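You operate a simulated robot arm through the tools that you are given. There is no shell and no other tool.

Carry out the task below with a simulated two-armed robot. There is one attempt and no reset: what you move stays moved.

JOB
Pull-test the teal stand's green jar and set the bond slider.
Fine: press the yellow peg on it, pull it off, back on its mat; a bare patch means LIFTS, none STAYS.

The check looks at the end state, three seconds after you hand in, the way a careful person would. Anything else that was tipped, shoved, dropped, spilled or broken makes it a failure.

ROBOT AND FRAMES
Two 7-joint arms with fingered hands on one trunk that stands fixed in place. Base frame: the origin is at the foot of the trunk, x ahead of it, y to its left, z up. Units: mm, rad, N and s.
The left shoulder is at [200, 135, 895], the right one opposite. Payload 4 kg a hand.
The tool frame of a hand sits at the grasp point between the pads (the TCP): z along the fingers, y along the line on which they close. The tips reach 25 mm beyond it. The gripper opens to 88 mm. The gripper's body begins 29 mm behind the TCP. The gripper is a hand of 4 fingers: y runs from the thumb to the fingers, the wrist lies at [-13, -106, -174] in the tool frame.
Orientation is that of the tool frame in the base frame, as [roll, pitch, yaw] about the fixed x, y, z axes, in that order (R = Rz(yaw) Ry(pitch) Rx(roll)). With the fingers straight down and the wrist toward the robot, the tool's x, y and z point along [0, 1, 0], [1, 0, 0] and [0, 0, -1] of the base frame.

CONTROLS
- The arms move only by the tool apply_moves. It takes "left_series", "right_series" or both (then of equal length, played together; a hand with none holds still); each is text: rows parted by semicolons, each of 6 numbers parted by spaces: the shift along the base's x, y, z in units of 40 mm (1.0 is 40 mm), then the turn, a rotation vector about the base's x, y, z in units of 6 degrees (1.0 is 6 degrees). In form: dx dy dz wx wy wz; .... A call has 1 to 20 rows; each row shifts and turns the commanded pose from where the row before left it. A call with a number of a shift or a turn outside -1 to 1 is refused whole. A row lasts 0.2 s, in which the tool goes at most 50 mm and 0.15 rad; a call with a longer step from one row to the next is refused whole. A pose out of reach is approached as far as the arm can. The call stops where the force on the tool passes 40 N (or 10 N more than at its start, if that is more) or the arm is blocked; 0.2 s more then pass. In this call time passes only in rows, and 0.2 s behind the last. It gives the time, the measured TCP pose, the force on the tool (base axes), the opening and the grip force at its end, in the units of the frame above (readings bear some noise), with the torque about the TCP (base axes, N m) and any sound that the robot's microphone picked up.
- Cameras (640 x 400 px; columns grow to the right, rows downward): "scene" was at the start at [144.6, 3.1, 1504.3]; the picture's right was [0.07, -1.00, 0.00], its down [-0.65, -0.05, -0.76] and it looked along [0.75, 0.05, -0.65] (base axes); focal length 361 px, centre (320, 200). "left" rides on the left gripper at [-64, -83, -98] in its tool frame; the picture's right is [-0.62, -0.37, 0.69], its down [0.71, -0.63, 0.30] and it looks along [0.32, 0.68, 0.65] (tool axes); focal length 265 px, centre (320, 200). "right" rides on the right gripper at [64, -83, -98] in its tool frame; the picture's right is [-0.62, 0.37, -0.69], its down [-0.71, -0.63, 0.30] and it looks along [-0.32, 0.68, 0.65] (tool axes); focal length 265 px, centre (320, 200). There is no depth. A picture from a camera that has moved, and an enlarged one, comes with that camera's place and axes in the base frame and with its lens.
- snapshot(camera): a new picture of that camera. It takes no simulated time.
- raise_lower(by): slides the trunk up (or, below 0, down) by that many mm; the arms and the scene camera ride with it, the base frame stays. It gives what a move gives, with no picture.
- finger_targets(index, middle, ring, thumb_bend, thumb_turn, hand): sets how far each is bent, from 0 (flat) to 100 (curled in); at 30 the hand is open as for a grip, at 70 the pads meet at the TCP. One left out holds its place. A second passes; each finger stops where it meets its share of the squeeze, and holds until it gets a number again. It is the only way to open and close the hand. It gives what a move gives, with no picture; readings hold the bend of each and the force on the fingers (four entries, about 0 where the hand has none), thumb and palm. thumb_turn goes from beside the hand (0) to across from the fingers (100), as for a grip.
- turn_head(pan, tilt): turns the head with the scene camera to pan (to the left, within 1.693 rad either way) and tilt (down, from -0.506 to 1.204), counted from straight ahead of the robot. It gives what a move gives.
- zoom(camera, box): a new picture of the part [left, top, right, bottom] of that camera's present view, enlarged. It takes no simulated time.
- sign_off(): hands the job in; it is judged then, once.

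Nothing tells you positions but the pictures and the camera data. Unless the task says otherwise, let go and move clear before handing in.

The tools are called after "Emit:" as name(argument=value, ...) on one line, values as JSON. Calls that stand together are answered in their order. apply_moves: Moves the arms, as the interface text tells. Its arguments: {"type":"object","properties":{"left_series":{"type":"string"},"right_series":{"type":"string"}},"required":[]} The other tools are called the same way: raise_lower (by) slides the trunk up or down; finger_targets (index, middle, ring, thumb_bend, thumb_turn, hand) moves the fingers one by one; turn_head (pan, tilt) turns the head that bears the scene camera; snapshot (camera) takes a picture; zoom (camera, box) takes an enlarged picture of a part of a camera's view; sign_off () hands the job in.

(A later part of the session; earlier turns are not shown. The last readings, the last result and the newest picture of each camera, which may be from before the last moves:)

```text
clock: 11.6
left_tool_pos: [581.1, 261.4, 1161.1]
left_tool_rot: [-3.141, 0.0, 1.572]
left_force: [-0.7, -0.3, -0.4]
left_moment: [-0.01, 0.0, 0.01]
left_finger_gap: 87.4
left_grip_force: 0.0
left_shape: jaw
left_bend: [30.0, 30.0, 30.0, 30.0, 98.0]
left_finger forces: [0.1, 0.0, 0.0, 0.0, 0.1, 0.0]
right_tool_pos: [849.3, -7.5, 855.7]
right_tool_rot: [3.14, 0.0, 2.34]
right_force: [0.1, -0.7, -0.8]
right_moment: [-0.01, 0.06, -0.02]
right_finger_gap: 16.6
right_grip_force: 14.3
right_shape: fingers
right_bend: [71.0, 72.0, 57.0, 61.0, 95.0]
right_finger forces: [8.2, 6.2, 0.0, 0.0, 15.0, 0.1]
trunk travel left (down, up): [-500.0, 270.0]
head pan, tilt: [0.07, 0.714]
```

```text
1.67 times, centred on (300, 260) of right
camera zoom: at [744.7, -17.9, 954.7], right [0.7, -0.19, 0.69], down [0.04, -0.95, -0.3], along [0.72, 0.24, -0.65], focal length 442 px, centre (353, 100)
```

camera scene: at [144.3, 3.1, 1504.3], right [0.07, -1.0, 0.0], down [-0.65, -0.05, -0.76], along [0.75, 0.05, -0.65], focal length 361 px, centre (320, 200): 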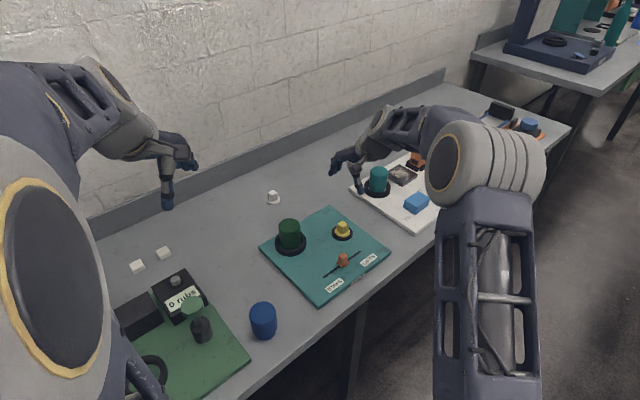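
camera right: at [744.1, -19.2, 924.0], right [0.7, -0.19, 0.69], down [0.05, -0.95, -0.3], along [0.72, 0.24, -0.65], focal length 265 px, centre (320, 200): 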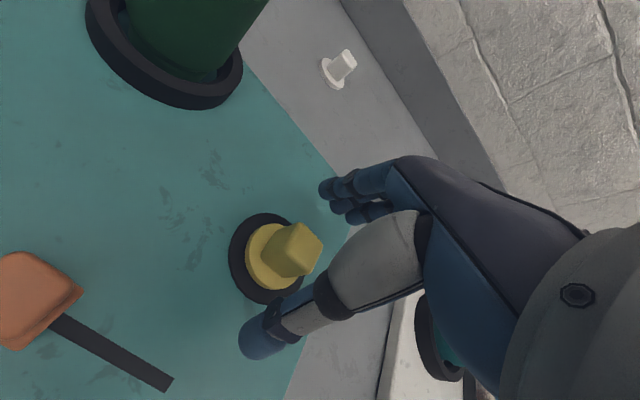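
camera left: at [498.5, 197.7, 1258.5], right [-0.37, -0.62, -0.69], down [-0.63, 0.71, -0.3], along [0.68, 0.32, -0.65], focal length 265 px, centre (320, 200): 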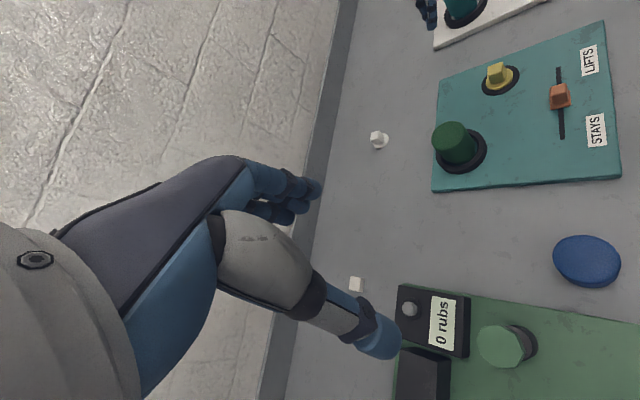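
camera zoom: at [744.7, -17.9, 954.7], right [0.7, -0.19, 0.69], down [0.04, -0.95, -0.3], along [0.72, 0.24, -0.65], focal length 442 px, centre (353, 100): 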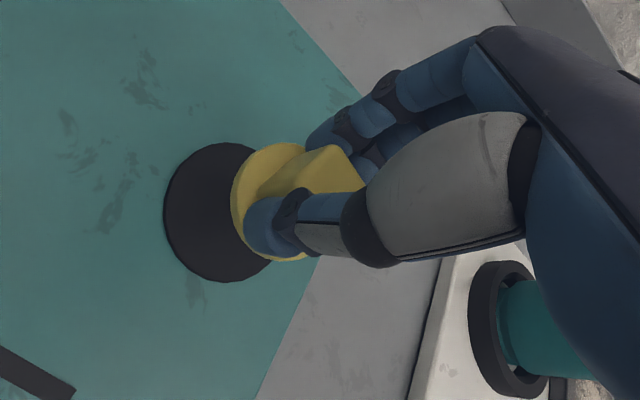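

The peg is off the mat and in the hand; it may be a little tilted. I'll zoom in to judge the tilt.

Emit:
zoom(camera="scene", box=[330, 200, 362, 232])

Emit:
zoom(camera="left", box=[480, 35, 530, 85])

Emit:
zoom(camera="right", box=[230, 200, 330, 320])

```text
12.50 times, centred on (346, 216) of scene
camera zoom: at [144.8, 3.1, 1504.2], right [0.07, -1.0, 0.0], down [-0.65, -0.05, -0.76], along [0.75, 0.05, -0.65], focal length 4512 px, centre (-5, 0)
```

zoom: 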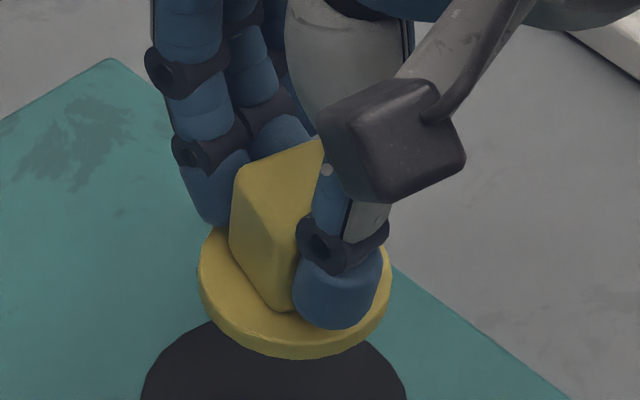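

```text
8.00 times, centred on (505, 60) of left
camera zoom: at [498.9, 197.8, 1258.3], right [-0.37, -0.62, -0.69], down [-0.63, 0.71, -0.3], along [0.68, 0.32, -0.65], focal length 2123 px, centre (-1160, 1320)
```

zoom: 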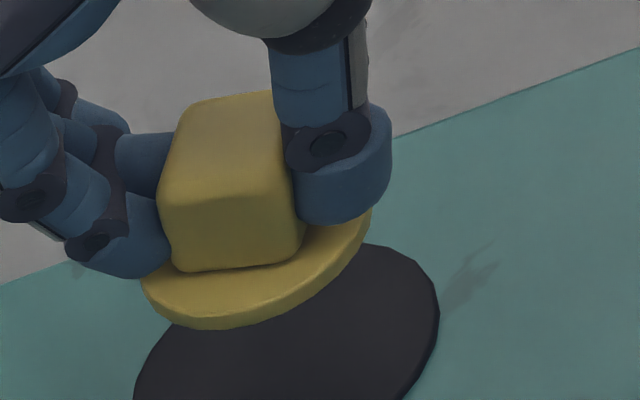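

```text
3.33 times, centred on (280, 260) of right
camera zoom: at [744.7, -17.9, 954.7], right [0.7, -0.19, 0.69], down [0.04, -0.95, -0.3], along [0.72, 0.24, -0.65], focal length 885 px, centre (453, 0)
```

zoom: 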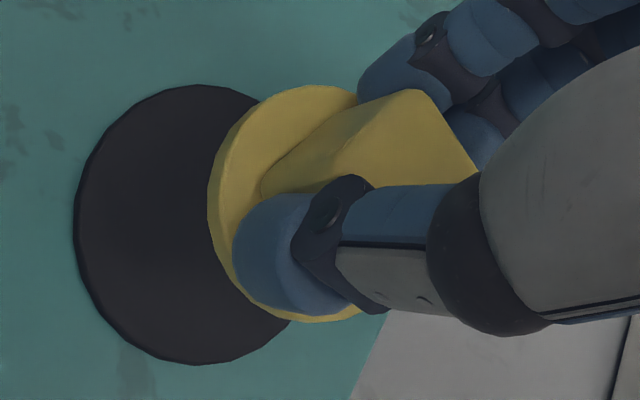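

The peg hangs nearly level, tilted by about 4°, and its disc centre is about 5 mm to the thumb side of the grasp point. I'll raise it well above the jar (top about z 841) and carry it over the jar's centre.

Emit:
apply_moves(right_series="0 0 0.6 0 0 0; 0 0 0.6 0 0 0; 0 0 0.6 0 0 0; -0.145 0.443 0 0 0 0; -0.29 0.886 0 0 0 0; -0.29 0.886 0 0 0 0; -0.29 0.886 0 0 0 0; -0.145 0.443 0 0 0 0")

Emit:
zoom(camera="scene", box=[250, 160, 350, 260])

Emit:
zoom(camera="left", box=[380, 60, 520, 200])

Emit:
snapshot(camera="right")

Emit:
snapshot(camera="scene")

```text
clock: 13.4
left_tool_pos: [580.4, 261.5, 1160.7]
left_tool_rot: [3.141, -0.002, 1.571]
left_force: [-0.1, -1.0, -0.7]
left_moment: [0.02, -0.01, 0.0]
left_finger_gap: 87.3
left_grip_force: 0.1
left_shape: jaw
left_bend: [30.0, 30.0, 30.0, 30.0, 98.0]
left_finger forces: [0.1, 0.0, 0.0, 0.0, 0.1, 0.1]
right_tool_pos: [800.2, 133.7, 928.7]
right_tool_rot: [-3.141, 0.0, 2.339]
right_force: [0.5, 0.5, 0.6]
right_moment: [-0.01, 0.0, -0.01]
right_finger_gap: 16.7
right_grip_force: 14.7
right_shape: fingers
right_bend: [71.0, 72.0, 57.0, 61.0, 94.0]
right_finger forces: [8.1, 6.2, 0.0, 0.0, 14.9, 0.0]
trunk travel left (down, up): [-500.0, 270.0]
head pan, tilt: [0.07, 0.714]
```

```text
4.00 times, centred on (300, 210) of scene
camera zoom: at [144.7, 3.0, 1504.3], right [0.07, -1.0, 0.0], down [-0.65, -0.05, -0.76], along [0.75, 0.05, -0.65], focal length 1444 px, centre (400, 160)
```

zoom: 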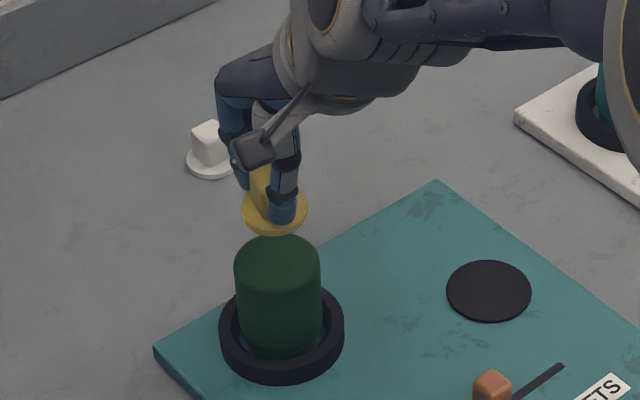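

```text
2.86 times, centred on (450, 130) of left
camera zoom: at [498.9, 197.6, 1258.4], right [-0.37, -0.62, -0.69], down [-0.63, 0.71, -0.3], along [0.68, 0.32, -0.65], focal length 758 px, centre (-51, 400)
```

zoom: 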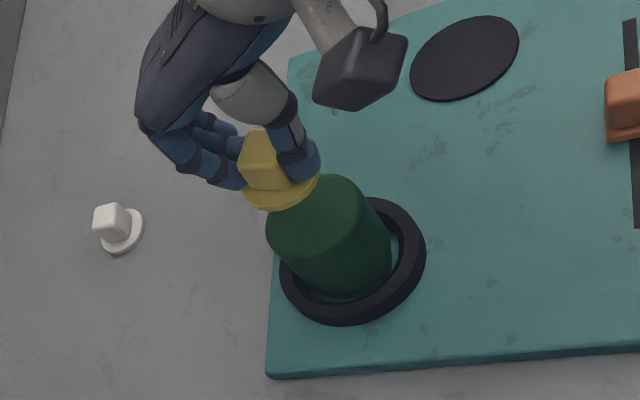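

```text
taken
camera right: at [697.2, 121.8, 1026.4], right [0.7, -0.19, 0.69], down [0.04, -0.95, -0.3], along [0.72, 0.24, -0.65], focal length 265 px, centre (320, 200)
```

right: 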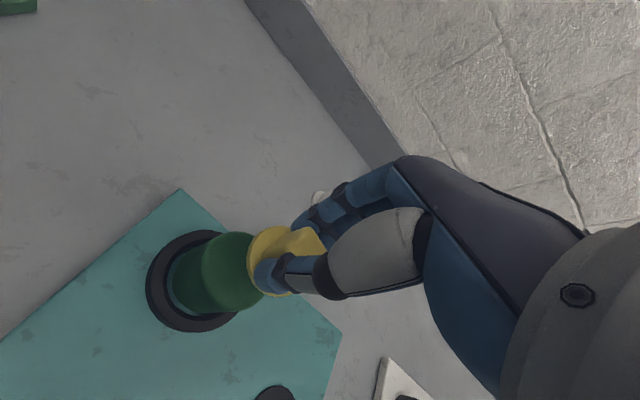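

```text
taken
camera scene: at [144.7, 3.0, 1504.3], right [0.07, -1.0, 0.0], down [-0.65, -0.05, -0.76], along [0.75, 0.05, -0.65], focal length 361 px, centre (320, 200)
```

scene: 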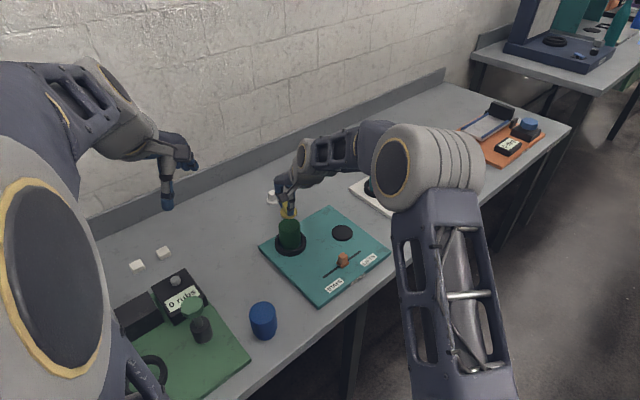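

The disc looks centred over the jar in the scene view and close to it in the left view. I'll check the tilt and centring once more at higher zoom before lowering.

Emit:
zoom(camera="scene", box=[270, 190, 310, 230])

Emit:
zoom(camera="left", box=[445, 90, 515, 160])

Emit:
zoom(camera="right", box=[140, 200, 340, 340])

```text
10.00 times, centred on (290, 210) of scene
camera zoom: at [144.7, 3.0, 1504.3], right [0.07, -1.0, 0.0], down [-0.65, -0.05, -0.76], along [0.75, 0.05, -0.65], focal length 3610 px, centre (620, 100)
```

zoom: 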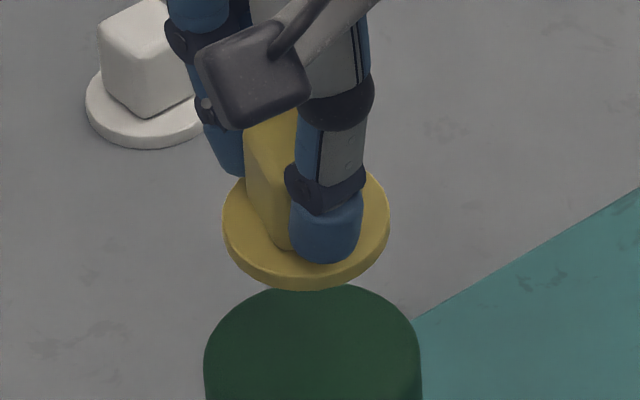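

```text
5.71 times, centred on (480, 125) of left
camera zoom: at [498.9, 197.6, 1258.4], right [-0.37, -0.62, -0.69], down [-0.63, 0.71, -0.3], along [0.68, 0.32, -0.65], focal length 1517 px, centre (-594, 629)
```

zoom: 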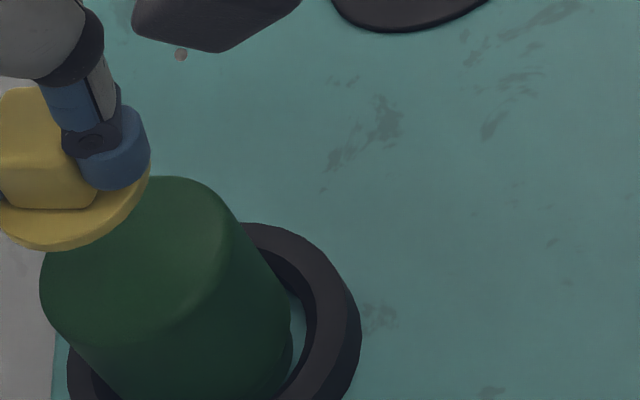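

```text
2.86 times, centred on (240, 270) of right
camera zoom: at [697.2, 121.8, 1026.4], right [0.7, -0.19, 0.69], down [0.04, -0.95, -0.3], along [0.72, 0.24, -0.65], focal length 758 px, centre (549, 0)
```

zoom: 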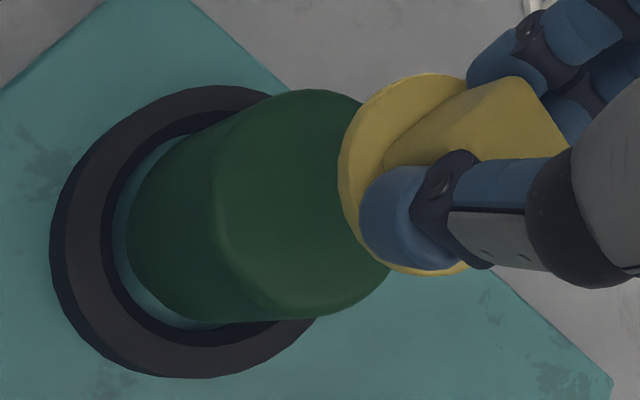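

The disc now reads level to about 1° and is centred over the jar in the scene view. I'll lower it to just above the jar's top.

Emit:
apply_moves(right_series="0 0 -0.3 0 0 0; 0 0 -0.3 0 0 0; 0 0 -0.3 0 0 0")

Emit:
zoom(camera="scene", box=[265, 200, 315, 250])

Emit:
zoom(camera="left", box=[420, 90, 510, 180])

Emit:
zoom(camera="right", box=[140, 180, 360, 340])

```text
clock: 14.2
left_tool_pos: [582.5, 260.8, 1160.0]
left_tool_rot: [-3.141, -0.001, 1.571]
left_force: [0.9, -0.8, 0.3]
left_moment: [-0.02, 0.03, 0.01]
left_finger_gap: 87.7
left_grip_force: 0.1
left_shape: jaw
left_bend: [30.0, 30.0, 30.0, 30.0, 98.0]
left_finger forces: [0.0, 0.0, 0.0, 0.1, 0.0, 0.0]
right_tool_pos: [801.7, 135.9, 892.7]
right_tool_rot: [3.14, 0.001, 2.34]
right_force: [0.3, 0.4, 0.4]
right_moment: [0.0, -0.01, 0.01]
right_finger_gap: 16.7
right_grip_force: 14.7
right_shape: fingers
right_bend: [71.0, 72.0, 57.0, 61.0, 94.0]
right_finger forces: [8.1, 6.2, 0.0, 0.1, 15.0, 0.1]
trunk travel left (down, up): [-500.0, 270.0]
head pan, tilt: [0.07, 0.714]
```

```text
8.00 times, centred on (290, 225) of scene
camera zoom: at [144.6, 3.2, 1504.3], right [0.07, -1.0, 0.0], down [-0.65, -0.05, -0.76], along [0.75, 0.05, -0.65], focal length 2888 px, centre (560, 0)
```

zoom: 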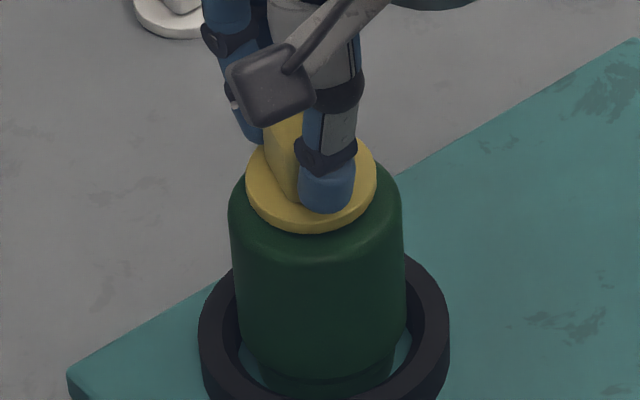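

```text
4.44 times, centred on (465, 135) of left
camera zoom: at [498.8, 197.9, 1258.4], right [-0.37, -0.62, -0.69], down [-0.63, 0.71, -0.3], along [0.68, 0.32, -0.65], focal length 1180 px, centre (-324, 489)
```

zoom: 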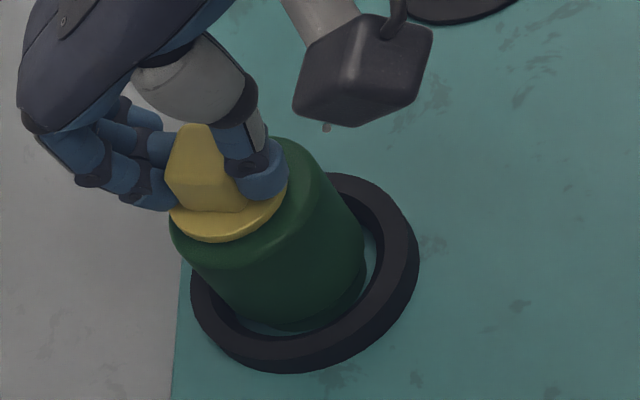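

```text
2.50 times, centred on (250, 260) of right
camera zoom: at [697.3, 123.4, 990.8], right [0.7, -0.19, 0.69], down [0.04, -0.95, -0.3], along [0.72, 0.24, -0.65], focal length 664 px, centre (495, 50)
```

zoom: 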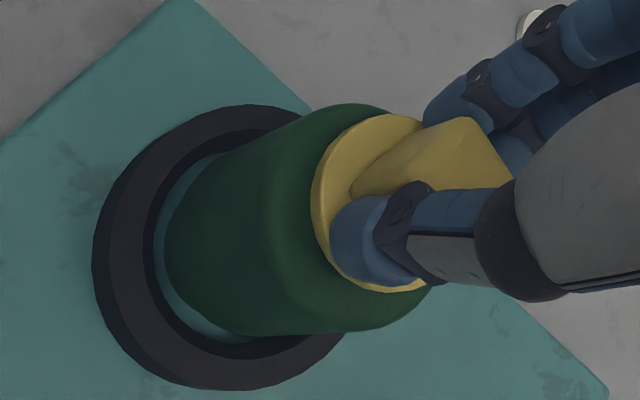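

The disc is just above the jar's top and centred. I'll press down in small steps and watch the force.

Emit:
apply_moves(right_series="0 0 -0.04 0 0 0; 0 0 -0.04 0 0 0")

Emit:
apply_moves(right_series="0 0 -0.03 0 0 0; 0 0 -0.03 0 0 0")

```text
clock: 14.8
left_tool_pos: [580.9, 260.0, 1161.1]
left_tool_rot: [3.141, -0.001, 1.571]
left_force: [-0.9, -0.1, -0.2]
left_moment: [0.0, -0.02, 0.01]
left_finger_gap: 87.7
left_grip_force: 0.0
left_shape: jaw
left_bend: [30.0, 30.0, 30.0, 30.0, 98.0]
left_finger forces: [0.0, 0.0, 0.0, 0.1, 0.1, 0.0]
right_tool_pos: [801.4, 133.4, 890.8]
right_tool_rot: [-3.141, 0.002, 2.341]
right_force: [0.8, 0.2, 1.0]
right_moment: [-0.02, 0.01, 0.01]
right_finger_gap: 16.8
right_grip_force: 14.7
right_shape: fingers
right_bend: [71.0, 72.0, 57.0, 61.0, 94.0]
right_finger forces: [8.2, 6.1, 0.0, 0.0, 14.9, 0.0]
trunk travel left (down, up): [-500.0, 270.0]
head pan, tilt: [0.07, 0.714]
```

```text
clock: 15.4
left_tool_pos: [581.3, 261.5, 1161.6]
left_tool_rot: [3.141, 0.0, 1.57]
left_force: [0.1, -0.5, 0.3]
left_moment: [-0.02, -0.02, 0.02]
left_finger_gap: 87.4
left_grip_force: 0.0
left_shape: jaw
left_bend: [30.0, 30.0, 30.0, 30.0, 98.0]
left_finger forces: [0.1, 0.0, 0.0, 0.1, 0.1, 0.0]
right_tool_pos: [802.5, 134.0, 889.4]
right_tool_rot: [3.14, -0.001, 2.341]
right_force: [0.8, -0.4, 6.6]
right_moment: [-0.06, 0.15, -0.02]
right_finger_gap: 16.4
right_grip_force: 14.7
right_shape: fingers
right_bend: [71.0, 72.0, 57.0, 61.0, 94.0]
right_finger forces: [8.4, 6.2, 0.1, 0.0, 14.2, 0.0]
trunk travel left (down, up): [-500.0, 270.0]
head pan, tilt: [0.07, 0.714]
```

The disc has touched the jar with about 6.6 N. I'll keep pressing in small steps toward about 15 N and listen for any sound.

Emit:
apply_moves(right_series="0 0 -0.03 0 0 0; 0 0 -0.03 0 0 0")

Emit:
zoom(camera="scene", box=[265, 200, 315, 250])

Emit:
zoom(camera="left", box=[420, 90, 510, 180])

```text
clock: 16.0
left_tool_pos: [581.3, 261.0, 1160.0]
left_tool_rot: [3.139, 0.0, 1.571]
left_force: [0.4, 0.4, -0.7]
left_moment: [0.01, 0.02, -0.02]
left_finger_gap: 87.6
left_grip_force: 0.1
left_shape: jaw
left_bend: [30.0, 30.0, 30.0, 30.0, 98.0]
left_finger forces: [0.0, 0.0, 0.1, 0.0, 0.1, 0.0]
right_tool_pos: [801.4, 134.5, 886.8]
right_tool_rot: [3.141, 0.0, 2.343]
right_force: [1.9, -0.1, 10.8]
right_moment: [0.01, 0.15, 0.04]
right_finger_gap: 16.5
right_grip_force: 15.3
right_shape: fingers
right_bend: [72.0, 72.0, 57.0, 61.0, 94.0]
right_finger forces: [9.3, 7.0, 0.0, 0.0, 14.4, 0.1]
trunk travel left (down, up): [-500.0, 270.0]
head pan, tilt: [0.07, 0.714]
```

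```text
8.00 times, centred on (290, 225) of scene
camera zoom: at [144.4, 3.1, 1504.4], right [0.07, -1.0, 0.0], down [-0.65, -0.05, -0.76], along [0.75, 0.05, -0.65], focal length 2888 px, centre (560, 0)
```

zoom: 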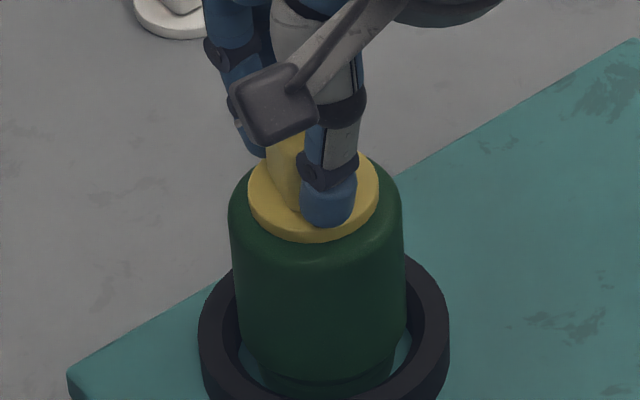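

```text
4.44 times, centred on (465, 135) of left
camera zoom: at [498.6, 197.8, 1258.6], right [-0.37, -0.62, -0.69], down [-0.63, 0.71, -0.3], along [0.68, 0.32, -0.65], focal length 1180 px, centre (-324, 489)
```

zoom: 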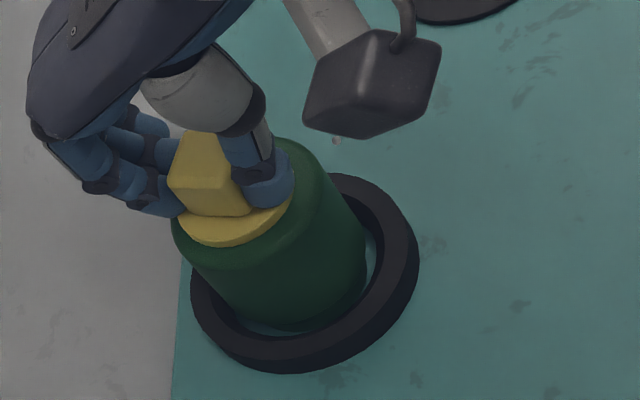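

Contact is at about 11 N and the jar is upright and unmoved. I'll press a bit harder and hold for a moment.

Emit:
apply_moves(right_series="0 0 -0.03 0 0 0; 0 0 -0.03 0 0 0; 0 0 -0.02 0 0 0; 0 0 0 0 0 0; 0 0 0 0 0 0; 0 0 0 0 0 0; 0 0 0 0 0 0; 0 0 0 0 0 0")

Emit:
zoom(camera="scene", box=[265, 200, 315, 250])

Emit:
zoom(camera="left", box=[420, 90, 510, 180])

```text
clock: 17.8
left_tool_pos: [581.2, 260.5, 1160.0]
left_tool_rot: [3.141, 0.0, 1.571]
left_force: [-0.4, -0.3, 0.4]
left_moment: [-0.03, 0.02, -0.03]
left_finger_gap: 87.5
left_grip_force: 0.1
left_shape: jaw
left_bend: [30.0, 30.0, 30.0, 30.0, 98.0]
left_finger forces: [0.0, 0.1, 0.0, 0.1, 0.0, 0.0]
right_tool_pos: [802.7, 134.4, 885.3]
right_tool_rot: [3.138, 0.001, 2.341]
right_force: [5.0, 2.2, 25.9]
right_moment: [-0.05, 0.19, 0.06]
right_finger_gap: 16.5
right_grip_force: 21.0
right_shape: fingers
right_bend: [72.0, 73.0, 57.0, 61.0, 94.0]
right_finger forces: [10.9, 9.3, 0.1, 0.0, 21.1, 0.0]
trunk travel left (down, up): [-500.0, 270.0]
head pan, tilt: [0.07, 0.714]
```

```text
8.00 times, centred on (290, 225) of scene
camera zoom: at [144.0, 3.1, 1504.4], right [0.07, -1.0, 0.0], down [-0.65, -0.05, -0.76], along [0.75, 0.05, -0.65], focal length 2888 px, centre (560, 0)
```

zoom: 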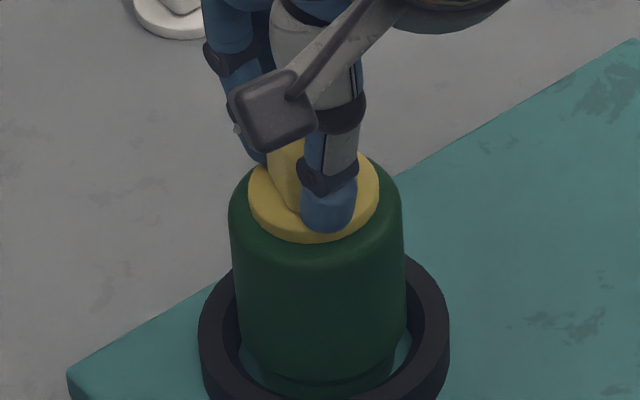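

```text
4.44 times, centred on (465, 135) of left
camera zoom: at [498.3, 197.8, 1258.7], right [-0.37, -0.62, -0.69], down [-0.63, 0.71, -0.3], along [0.68, 0.32, -0.65], focal length 1180 px, centre (-324, 489)
```

zoom: 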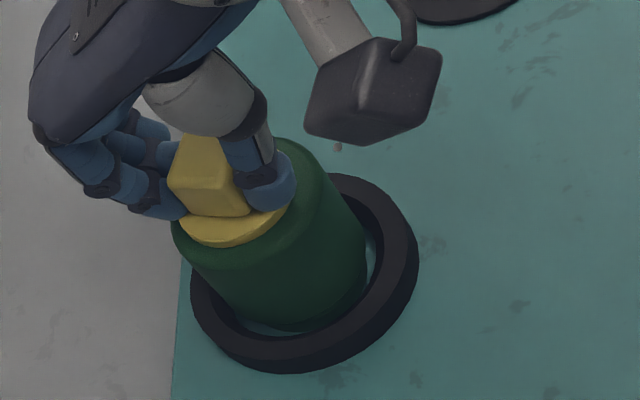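

The peg was held on the jar at about 26 N for over a second. Now I'll pull up in small steps, watching whether the jar lifts with it.

Emit:
apply_moves(right_series="0 0 0.04 0 0 0; 0 0 0.04 0 0 0; 0 0 0.04 0 0 0; 0 0 0.04 0 0 0")

Emit:
zoom(camera="scene", box=[265, 200, 315, 250])

Emit:
zoom(camera="left", box=[420, 90, 510, 180])

```text
clock: 18.8
left_tool_pos: [581.3, 259.5, 1160.9]
left_tool_rot: [3.141, -0.001, 1.571]
left_force: [-0.1, -0.2, 0.2]
left_moment: [0.0, 0.02, 0.01]
left_finger_gap: 87.7
left_grip_force: 0.1
left_shape: jaw
left_bend: [30.0, 30.0, 30.0, 30.0, 98.0]
left_finger forces: [0.0, 0.1, 0.0, 0.0, 0.0, 0.0]
right_tool_pos: [800.6, 133.8, 886.9]
right_tool_rot: [-3.133, -0.002, 2.343]
right_force: [-0.4, -0.4, -0.6]
right_moment: [0.0, -0.01, -0.01]
right_finger_gap: 16.4
right_grip_force: 14.4
right_shape: fingers
right_bend: [72.0, 73.0, 57.0, 60.0, 94.0]
right_finger forces: [7.9, 6.4, 0.0, 0.0, 14.4, 0.0]
trunk travel left (down, up): [-500.0, 270.0]
head pan, tilt: [0.07, 0.714]
```

```text
8.00 times, centred on (290, 225) of scene
camera zoom: at [144.6, 3.2, 1504.0], right [0.07, -1.0, 0.0], down [-0.65, -0.05, -0.76], along [0.75, 0.05, -0.65], focal length 2888 px, centre (560, 0)
```

zoom: 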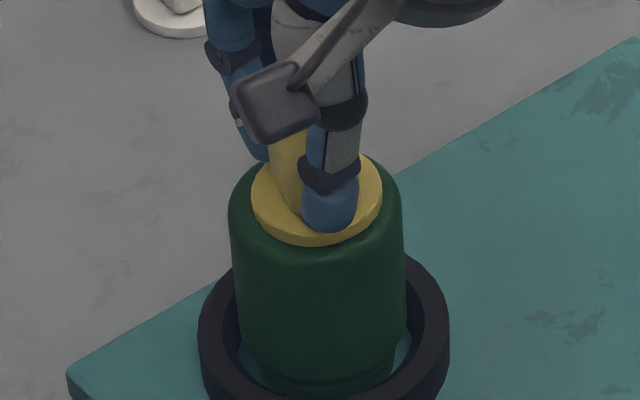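

```text
4.44 times, centred on (465, 135) of left
camera zoom: at [498.8, 197.9, 1258.1], right [-0.37, -0.62, -0.69], down [-0.63, 0.71, -0.3], along [0.68, 0.32, -0.65], focal length 1180 px, centre (-324, 489)
```

zoom: 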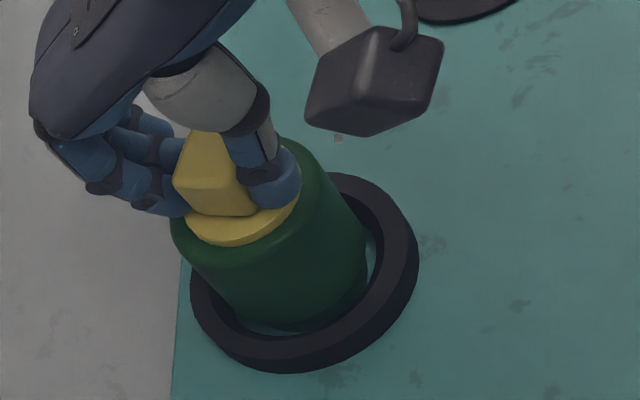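

The press is fully unloaded with no pull yet. I'll continue upward slowly.

Emit:
apply_moves(right_series="0 0 0.04 0 0 0; 0 0 0.04 0 0 0; 0 0 0.04 0 0 0")

Emit:
zoom(camera="scene", box=[265, 200, 315, 250])

Emit:
zoom(camera="left", box=[420, 90, 510, 180])

```text
clock: 19.6
left_tool_pos: [582.5, 260.9, 1161.5]
left_tool_rot: [3.14, 0.0, 1.57]
left_force: [-0.6, -0.2, -0.6]
left_moment: [-0.04, 0.01, 0.02]
left_finger_gap: 87.4
left_grip_force: 0.2
left_shape: jaw
left_bend: [30.0, 30.0, 30.0, 30.0, 98.0]
left_finger forces: [0.0, 0.0, 0.1, 0.0, 0.1, 0.1]
right_tool_pos: [801.6, 134.8, 893.7]
right_tool_rot: [3.142, 0.001, 2.34]
right_force: [0.9, -0.2, -0.3]
right_moment: [0.02, -0.04, 0.0]
right_finger_gap: 16.5
right_grip_force: 14.7
right_shape: fingers
right_bend: [72.0, 73.0, 57.0, 60.0, 94.0]
right_finger forces: [8.0, 6.5, 0.1, 0.1, 14.4, 0.0]
trunk travel left (down, up): [-500.0, 270.0]
head pan, tilt: [0.07, 0.714]
```

```text
8.00 times, centred on (290, 225) of scene
camera zoom: at [144.7, 3.2, 1504.3], right [0.07, -1.0, 0.0], down [-0.65, -0.05, -0.76], along [0.75, 0.05, -0.65], focal length 2888 px, centre (560, 0)
```

zoom: 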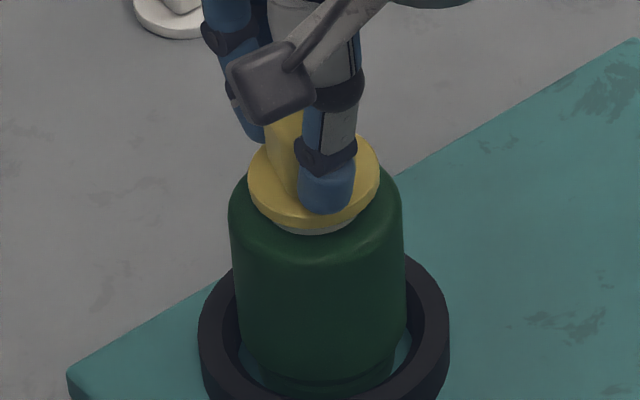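

```text
4.44 times, centred on (465, 135) of left
camera zoom: at [498.8, 197.9, 1258.4], right [-0.37, -0.62, -0.69], down [-0.63, 0.71, -0.3], along [0.68, 0.32, -0.65], focal length 1180 px, centre (-324, 489)
```

zoom: 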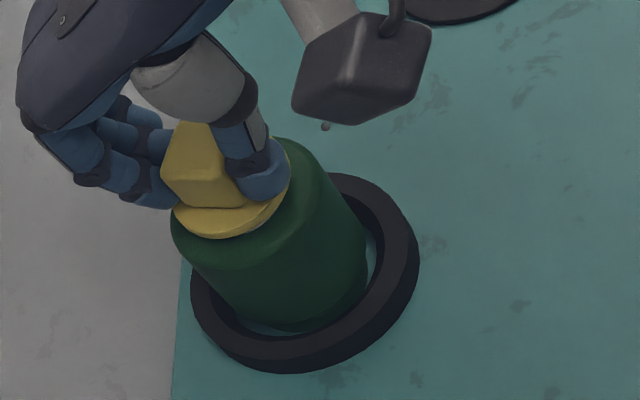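

The peg has come away, the jar stayed put, and something pale is visible under the disc. I'll raise 48 mm and look at the jar's top.

Emit:
apply_moves(right_series="0 0 0.1 0 0 0; 0 0 0.3 0 0 0; 0 0 0.4 0 0 0; 0 0 0.4 0 0 0")

Emit:
zoom(camera="scene", box=[265, 190, 325, 250])

Emit:
zoom(camera="left", box=[420, 90, 510, 180])

Emit:
zoom(camera="right", box=[140, 180, 360, 340])

```text
clock: 20.6
left_tool_pos: [581.2, 261.5, 1160.6]
left_tool_rot: [3.14, 0.0, 1.57]
left_force: [-0.8, 0.6, 0.1]
left_moment: [0.01, 0.0, 0.01]
left_finger_gap: 87.7
left_grip_force: 0.1
left_shape: jaw
left_bend: [30.0, 30.0, 30.0, 30.0, 98.0]
left_finger forces: [0.0, 0.1, 0.1, 0.0, 0.1, 0.0]
right_tool_pos: [802.5, 134.6, 940.1]
right_tool_rot: [3.14, 0.001, 2.341]
right_force: [0.6, 0.0, -0.7]
right_moment: [0.03, 0.0, 0.01]
right_finger_gap: 16.5
right_grip_force: 14.4
right_shape: fingers
right_bend: [72.0, 73.0, 57.0, 60.0, 94.0]
right_finger forces: [7.9, 6.5, 0.1, 0.1, 14.4, 0.0]
trunk travel left (down, up): [-500.0, 270.0]
head pan, tilt: [0.07, 0.714]
```

```text
6.67 times, centred on (295, 220) of scene
camera zoom: at [144.8, 3.2, 1504.2], right [0.07, -1.0, 0.0], down [-0.65, -0.05, -0.76], along [0.75, 0.05, -0.65], focal length 2406 px, centre (487, 67)
```

zoom: 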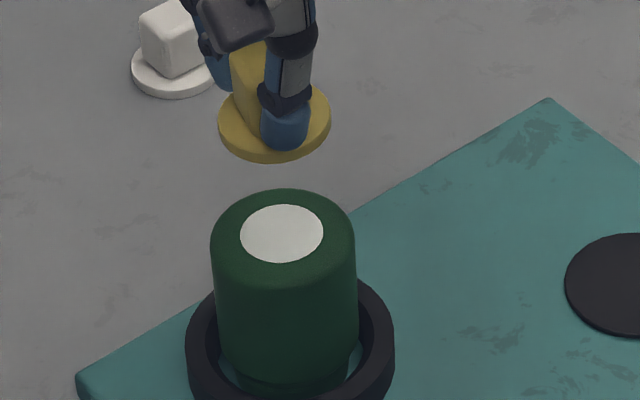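

```text
4.44 times, centred on (465, 135) of left
camera zoom: at [498.9, 197.9, 1258.3], right [-0.37, -0.62, -0.69], down [-0.63, 0.71, -0.3], along [0.68, 0.32, -0.65], focal length 1180 px, centre (-324, 489)
```

zoom: 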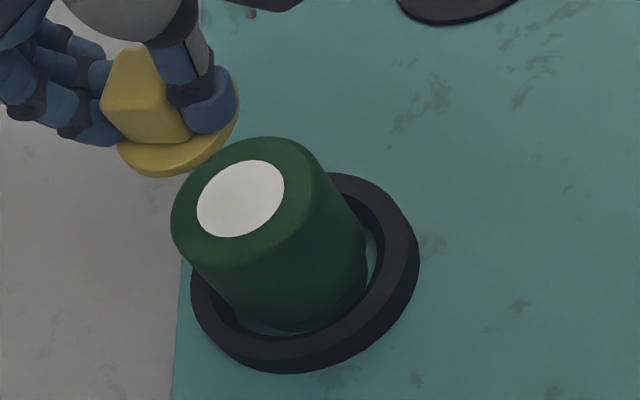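

```text
2.50 times, centred on (250, 260) of right
camera zoom: at [698.0, 123.2, 1038.6], right [0.7, -0.19, 0.69], down [0.05, -0.95, -0.3], along [0.72, 0.24, -0.65], focal length 664 px, centre (495, 50)
```

zoom: 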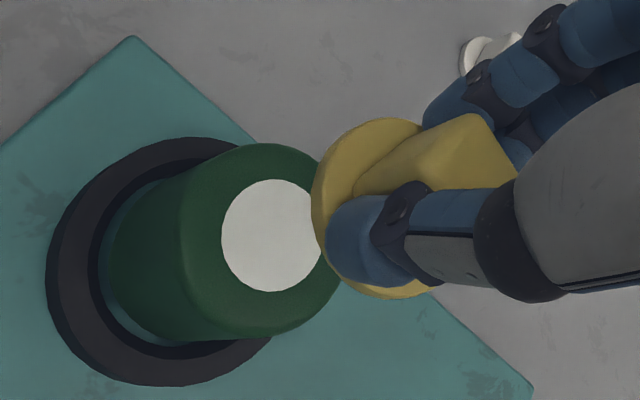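

There is a clear bare white patch on the jar's top, so the result is LIFTS. I'll carry the peg back over its mat and partly lower it.

Emit:
apply_moves(right_series="0.157 -0.435 0 0 0 0; 0.314 -0.869 0 0 0 0; 0.314 -0.869 0 0 0 0; 0.314 -0.869 0 0 0 0; 0.157 -0.435 0 0 0 0; 0 0 -0.5 0 0 0; 0 0 -0.8 0 0 0; 0 0 -0.5 0 0 0")

Emit:
zoom(camera="scene", box=[310, 190, 370, 250])

Emit:
zoom(camera="left", box=[460, 30, 550, 120])

Emit:
zoom(camera="right", box=[180, 180, 360, 320])

```text
clock: 22.4
left_tool_pos: [582.0, 261.8, 1161.3]
left_tool_rot: [-3.14, 0.001, 1.57]
left_force: [0.6, 0.6, 1.0]
left_moment: [-0.01, 0.03, 0.01]
left_finger_gap: 87.8
left_grip_force: 0.0
left_shape: jaw
left_bend: [30.0, 30.0, 30.0, 30.0, 98.0]
left_finger forces: [0.0, 0.0, 0.1, 0.1, 0.0, 0.0]
right_tool_pos: [851.0, -4.4, 870.0]
right_tool_rot: [3.14, 0.0, 2.341]
right_force: [-0.1, 0.3, -0.2]
right_moment: [0.03, 0.01, 0.01]
right_finger_gap: 16.4
right_grip_force: 14.3
right_shape: fingers
right_bend: [72.0, 73.0, 57.0, 60.0, 94.0]
right_finger forces: [7.8, 6.5, 0.1, 0.0, 14.4, 0.1]
trunk travel left (down, up): [-500.0, 270.0]
head pan, tilt: [0.07, 0.714]
```

```text
6.67 times, centred on (340, 220) of scene
camera zoom: at [144.5, 3.1, 1504.3], right [0.07, -1.0, 0.0], down [-0.65, -0.05, -0.76], along [0.75, 0.05, -0.65], focal length 2406 px, centre (187, 67)
```

zoom: 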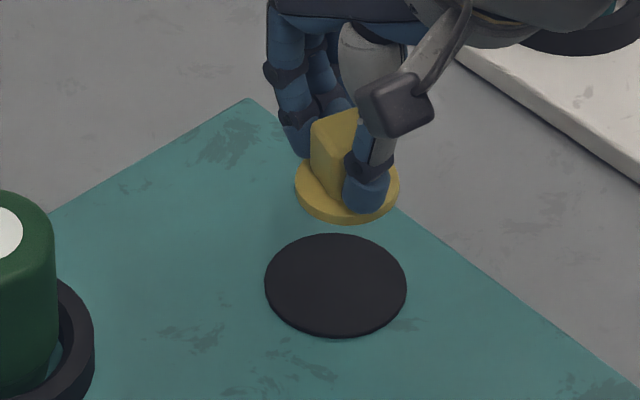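

```text
4.44 times, centred on (505, 75) of left
camera zoom: at [498.7, 197.8, 1258.4], right [-0.37, -0.62, -0.69], down [-0.63, 0.71, -0.3], along [0.68, 0.32, -0.65], focal length 1180 px, centre (-502, 756)
```

zoom: 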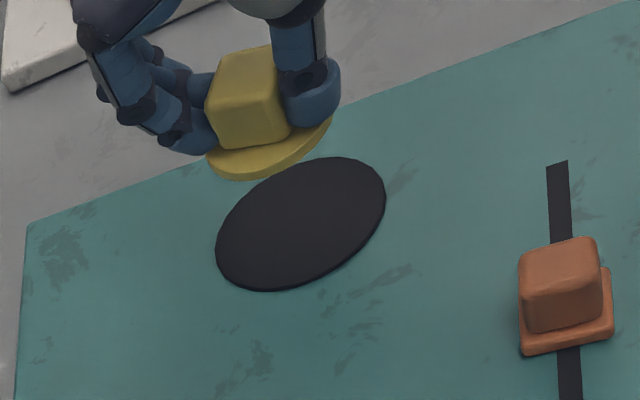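

```text
2.86 times, centred on (270, 250) of right
camera zoom: at [748.3, -16.2, 967.6], right [0.7, -0.19, 0.69], down [0.04, -0.95, -0.3], along [0.72, 0.24, -0.65], focal length 758 px, centre (463, 57)
```

zoom: 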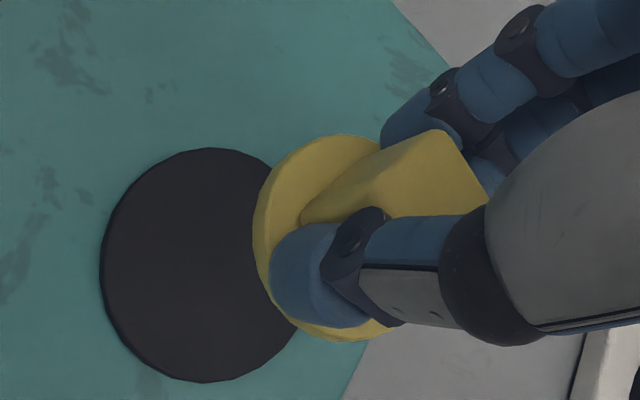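

The peg is about 4 mm off from its mat's centre toward the far right. I'll correct that and lower to just above the mat.

Emit:
apply_moves(right_series="-0.1 0.07 -0.3 0 0 0; 0 0 -0.4 0 0 0; 0 0 -0.3 0 0 0")

Emit:
zoom(camera="scene", box=[320, 200, 370, 250])

Emit:
zoom(camera="left", box=[460, 40, 540, 120])

Emit:
zoom(camera="right", box=[180, 180, 360, 320])

```text
clock: 23.2
left_tool_pos: [582.0, 261.3, 1160.4]
left_tool_rot: [3.14, 0.0, 1.57]
left_force: [0.1, -0.9, 0.9]
left_moment: [0.0, 0.02, -0.03]
left_finger_gap: 87.5
left_grip_force: 0.0
left_shape: jaw
left_bend: [30.0, 30.0, 30.0, 30.0, 98.0]
left_finger forces: [0.0, 0.1, 0.0, 0.0, 0.0, 0.0]
right_tool_pos: [847.1, -1.4, 830.6]
right_tool_rot: [-3.14, -0.001, 2.34]
right_force: [0.1, -0.9, -0.2]
right_moment: [0.01, 0.01, 0.01]
right_finger_gap: 16.7
right_grip_force: 14.1
right_shape: fingers
right_bend: [72.0, 73.0, 57.0, 60.0, 94.0]
right_finger forces: [7.7, 6.5, 0.0, 0.1, 14.3, 0.0]
trunk travel left (down, up): [-500.0, 270.0]
head pan, tilt: [0.07, 0.714]
```

```text
8.00 times, centred on (345, 225) of scene
camera zoom: at [144.6, 3.2, 1504.3], right [0.07, -1.0, 0.0], down [-0.65, -0.05, -0.76], along [0.75, 0.05, -0.65], focal length 2888 px, centre (120, 0)
```

zoom: 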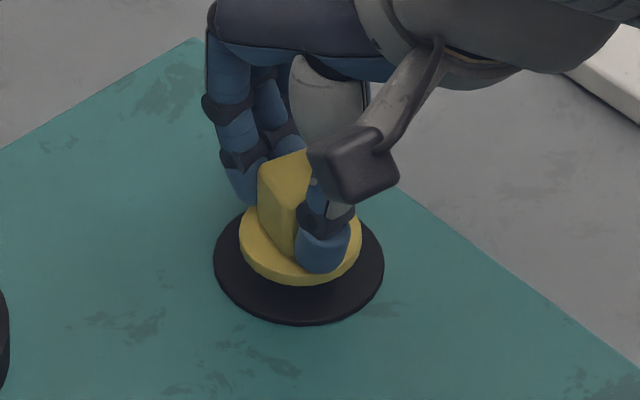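

```text
5.00 times, centred on (500, 80) of left
camera zoom: at [498.8, 197.9, 1258.4], right [-0.37, -0.62, -0.69], down [-0.63, 0.71, -0.3], along [0.68, 0.32, -0.65], focal length 1327 px, centre (-580, 800)
```

zoom: 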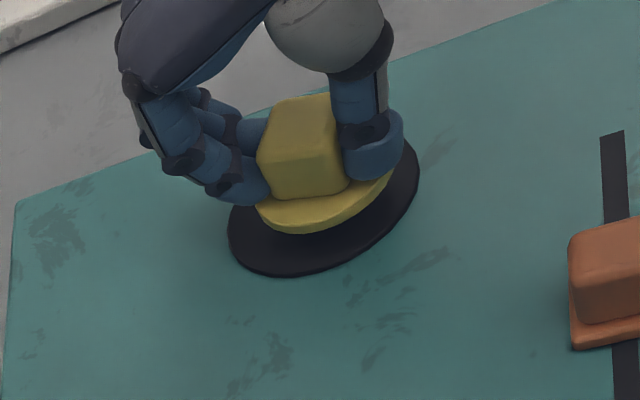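

```text
2.86 times, centred on (270, 250) of right
camera zoom: at [743.1, -13.8, 927.4], right [0.7, -0.19, 0.69], down [0.05, -0.95, -0.3], along [0.72, 0.24, -0.65], focal length 758 px, centre (463, 57)
```

zoom: 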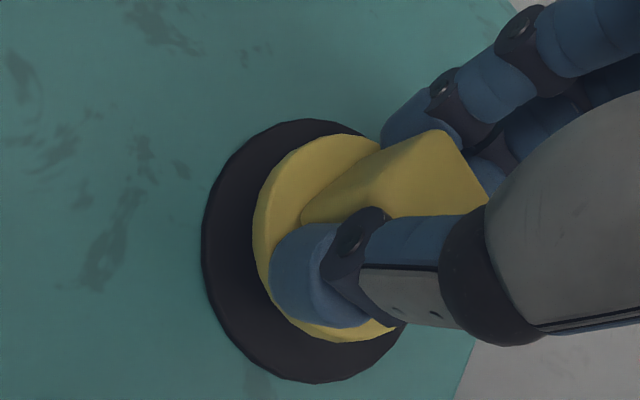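

The disc is centred over the mat, about 10 mm above it. I'll settle it down gently until I feel contact.

Emit:
apply_moves(right_series="0 0 -0.1 0 0 0; 0 0 -0.08 0 0 0")

Emit:
apply_moves(right_series="0 0 -0.03 0 0 0; 0 0 -0.03 0 0 0")

Emit:
zoom(camera="scene", box=[320, 200, 370, 250])

Emit:
zoom(camera="left", box=[460, 40, 540, 120])

```text
clock: 23.8
left_tool_pos: [580.9, 261.0, 1161.8]
left_tool_rot: [-3.141, 0.001, 1.572]
left_force: [0.8, 0.0, 0.4]
left_moment: [0.01, -0.01, -0.06]
left_finger_gap: 87.6
left_grip_force: 0.0
left_shape: jaw
left_bend: [30.0, 30.0, 30.0, 30.0, 98.0]
left_finger forces: [0.1, 0.0, 0.0, 0.0, 0.1, 0.0]
right_tool_pos: [847.8, -1.8, 823.2]
right_tool_rot: [-3.141, -0.002, 2.339]
right_force: [0.0, 0.0, -1.4]
right_moment: [0.0, 0.0, 0.0]
right_finger_gap: 16.8
right_grip_force: 14.5
right_shape: fingers
right_bend: [72.0, 73.0, 57.0, 60.0, 94.0]
right_finger forces: [7.8, 6.5, 0.0, 0.0, 14.4, 0.0]
trunk travel left (down, up): [-500.0, 270.0]
head pan, tilt: [0.07, 0.714]
```

```text
clock: 24.4
left_tool_pos: [580.9, 261.7, 1161.1]
left_tool_rot: [-3.14, -0.001, 1.57]
left_force: [-0.2, -0.7, 0.2]
left_moment: [-0.05, 0.0, 0.02]
left_finger_gap: 87.9
left_grip_force: 0.0
left_shape: jaw
left_bend: [30.0, 30.0, 30.0, 30.0, 98.0]
left_finger forces: [0.0, 0.1, 0.1, 0.1, 0.1, 0.1]
right_tool_pos: [849.0, -2.5, 819.6]
right_tool_rot: [-3.14, 0.0, 2.341]
right_force: [0.8, -1.2, -0.5]
right_moment: [0.01, -0.02, 0.02]
right_finger_gap: 16.7
right_grip_force: 14.3
right_shape: fingers
right_bend: [72.0, 73.0, 57.0, 60.0, 94.0]
right_finger forces: [7.9, 6.5, 0.0, 0.0, 14.3, 0.1]
trunk travel left (down, up): [-500.0, 270.0]
head pan, tilt: [0.07, 0.714]
```

```text
8.00 times, centred on (345, 225) of scene
camera zoom: at [144.7, 3.1, 1504.3], right [0.07, -1.0, 0.0], down [-0.65, -0.05, -0.76], along [0.75, 0.05, -0.65], focal length 2888 px, centre (120, 0)
```

zoom: 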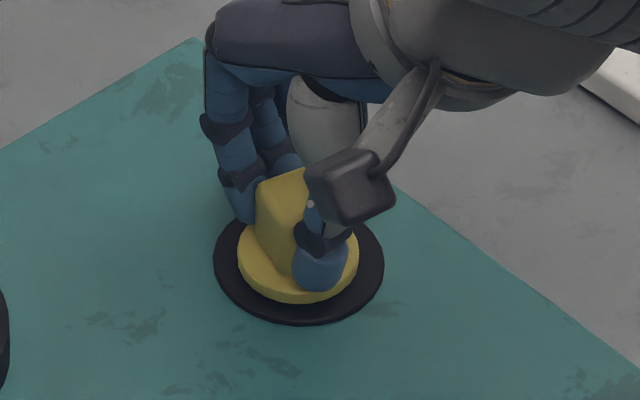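

```text
5.00 times, centred on (500, 80) of left
camera zoom: at [498.8, 197.9, 1258.4], right [-0.37, -0.62, -0.69], down [-0.63, 0.71, -0.3], along [0.68, 0.32, -0.65], focal length 1327 px, centre (-580, 800)
```

zoom: 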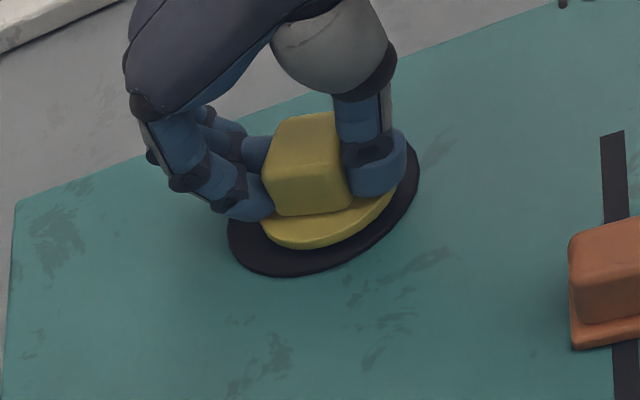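

It's nearly on the mat. I'll go down a millimetre at a time to contact.

Emit:
apply_moves(right_series="0 0 -0.025 0 0 0; 0 0 -0.025 0 0 0")

```text
clock: 25.0
left_tool_pos: [581.6, 261.7, 1160.8]
left_tool_rot: [3.141, 0.0, 1.571]
left_force: [0.2, -0.4, 0.2]
left_moment: [-0.03, 0.0, 0.03]
left_finger_gap: 87.4
left_grip_force: 0.0
left_shape: jaw
left_bend: [30.0, 30.0, 30.0, 30.0, 98.0]
left_finger forces: [0.1, 0.0, 0.0, 0.0, 0.1, 0.0]
right_tool_pos: [849.2, -3.2, 819.0]
right_tool_rot: [3.141, 0.001, 2.341]
right_force: [0.4, 1.1, 0.0]
right_moment: [0.0, 0.02, 0.02]
right_finger_gap: 16.6
right_grip_force: 13.8
right_shape: fingers
right_bend: [72.0, 73.0, 57.0, 60.0, 94.0]
right_finger forces: [7.8, 6.4, 0.1, 0.0, 14.3, 0.0]
trunk travel left (down, up): [-500.0, 270.0]
head pan, tilt: [0.07, 0.714]
```

Emit:
apply_moves(right_series="0 0 -0.025 0 0 0; 0 0 -0.025 0 0 0")

Emit:
zoom(camera="scene", box=[320, 200, 370, 250])

```text
clock: 25.6
left_tool_pos: [581.5, 261.7, 1161.4]
left_tool_rot: [3.141, 0.0, 1.571]
left_force: [0.5, -0.4, -1.1]
left_moment: [0.01, 0.01, 0.0]
left_finger_gap: 87.7
left_grip_force: 0.1
left_shape: jaw
left_bend: [30.0, 30.0, 30.0, 30.0, 98.0]
left_finger forces: [0.0, 0.0, 0.1, 0.0, 0.1, 0.0]
right_tool_pos: [847.8, -1.5, 816.3]
right_tool_rot: [-3.141, 0.001, 2.34]
right_force: [0.7, 0.4, -0.4]
right_moment: [0.0, -0.01, 0.02]
right_finger_gap: 16.7
right_grip_force: 14.2
right_shape: fingers
right_bend: [72.0, 73.0, 57.0, 60.0, 94.0]
right_finger forces: [7.8, 6.5, 0.1, 0.0, 14.4, 0.0]
trunk travel left (down, up): [-500.0, 270.0]
head pan, tilt: [0.07, 0.714]
```

```text
8.00 times, centred on (345, 225) of scene
camera zoom: at [144.7, 3.1, 1504.3], right [0.07, -1.0, 0.0], down [-0.65, -0.05, -0.76], along [0.75, 0.05, -0.65], focal length 2888 px, centre (120, 0)
```

zoom: 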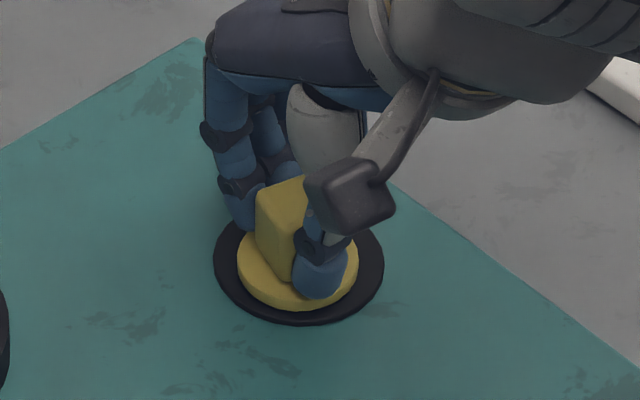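

Still no contact force, and the disc looks almost flush with the mat. I'll take a few more 1 mm steps.

Emit:
apply_moves(right_series="0 0 -0.025 0 0 0")

Emit:
apply_moves(right_series="0 0 -0.025 0 0 0")

```text
clock: 26.0
left_tool_pos: [580.9, 260.8, 1160.4]
left_tool_rot: [3.142, 0.001, 1.571]
left_force: [0.5, 0.2, 1.4]
left_moment: [0.01, -0.02, 0.01]
left_finger_gap: 87.6
left_grip_force: 0.1
left_shape: jaw
left_bend: [30.0, 30.0, 30.0, 30.0, 98.0]
left_finger forces: [0.0, 0.1, 0.0, 0.0, 0.0, 0.0]
right_tool_pos: [848.4, -1.7, 815.6]
right_tool_rot: [-3.141, 0.001, 2.341]
right_force: [-0.5, -0.5, -0.2]
right_moment: [-0.03, 0.0, -0.01]
right_finger_gap: 16.4
right_grip_force: 14.8
right_shape: fingers
right_bend: [72.0, 73.0, 57.0, 60.0, 94.0]
right_finger forces: [7.9, 6.5, 0.0, 0.0, 14.3, 0.0]
trunk travel left (down, up): [-500.0, 270.0]
head pan, tilt: [0.07, 0.714]
```

```text
clock: 26.4
left_tool_pos: [581.9, 261.3, 1161.1]
left_tool_rot: [-3.141, 0.0, 1.57]
left_force: [-0.2, -0.4, -0.4]
left_moment: [0.01, 0.01, 0.02]
left_finger_gap: 87.8
left_grip_force: 0.0
left_shape: jaw
left_bend: [30.0, 30.0, 30.0, 30.0, 98.0]
left_finger forces: [0.0, 0.0, 0.0, 0.0, 0.0, 0.0]
right_tool_pos: [847.8, -1.9, 813.0]
right_tool_rot: [-3.141, 0.0, 2.343]
right_force: [-0.1, -0.6, 0.1]
right_moment: [-0.03, 0.02, 0.01]
right_finger_gap: 16.8
right_grip_force: 14.5
right_shape: fingers
right_bend: [72.0, 73.0, 57.0, 60.0, 94.0]
right_finger forces: [7.7, 6.5, 0.1, 0.0, 14.3, 0.1]
trunk travel left (down, up): [-500.0, 270.0]
head pan, tilt: [0.07, 0.714]
```

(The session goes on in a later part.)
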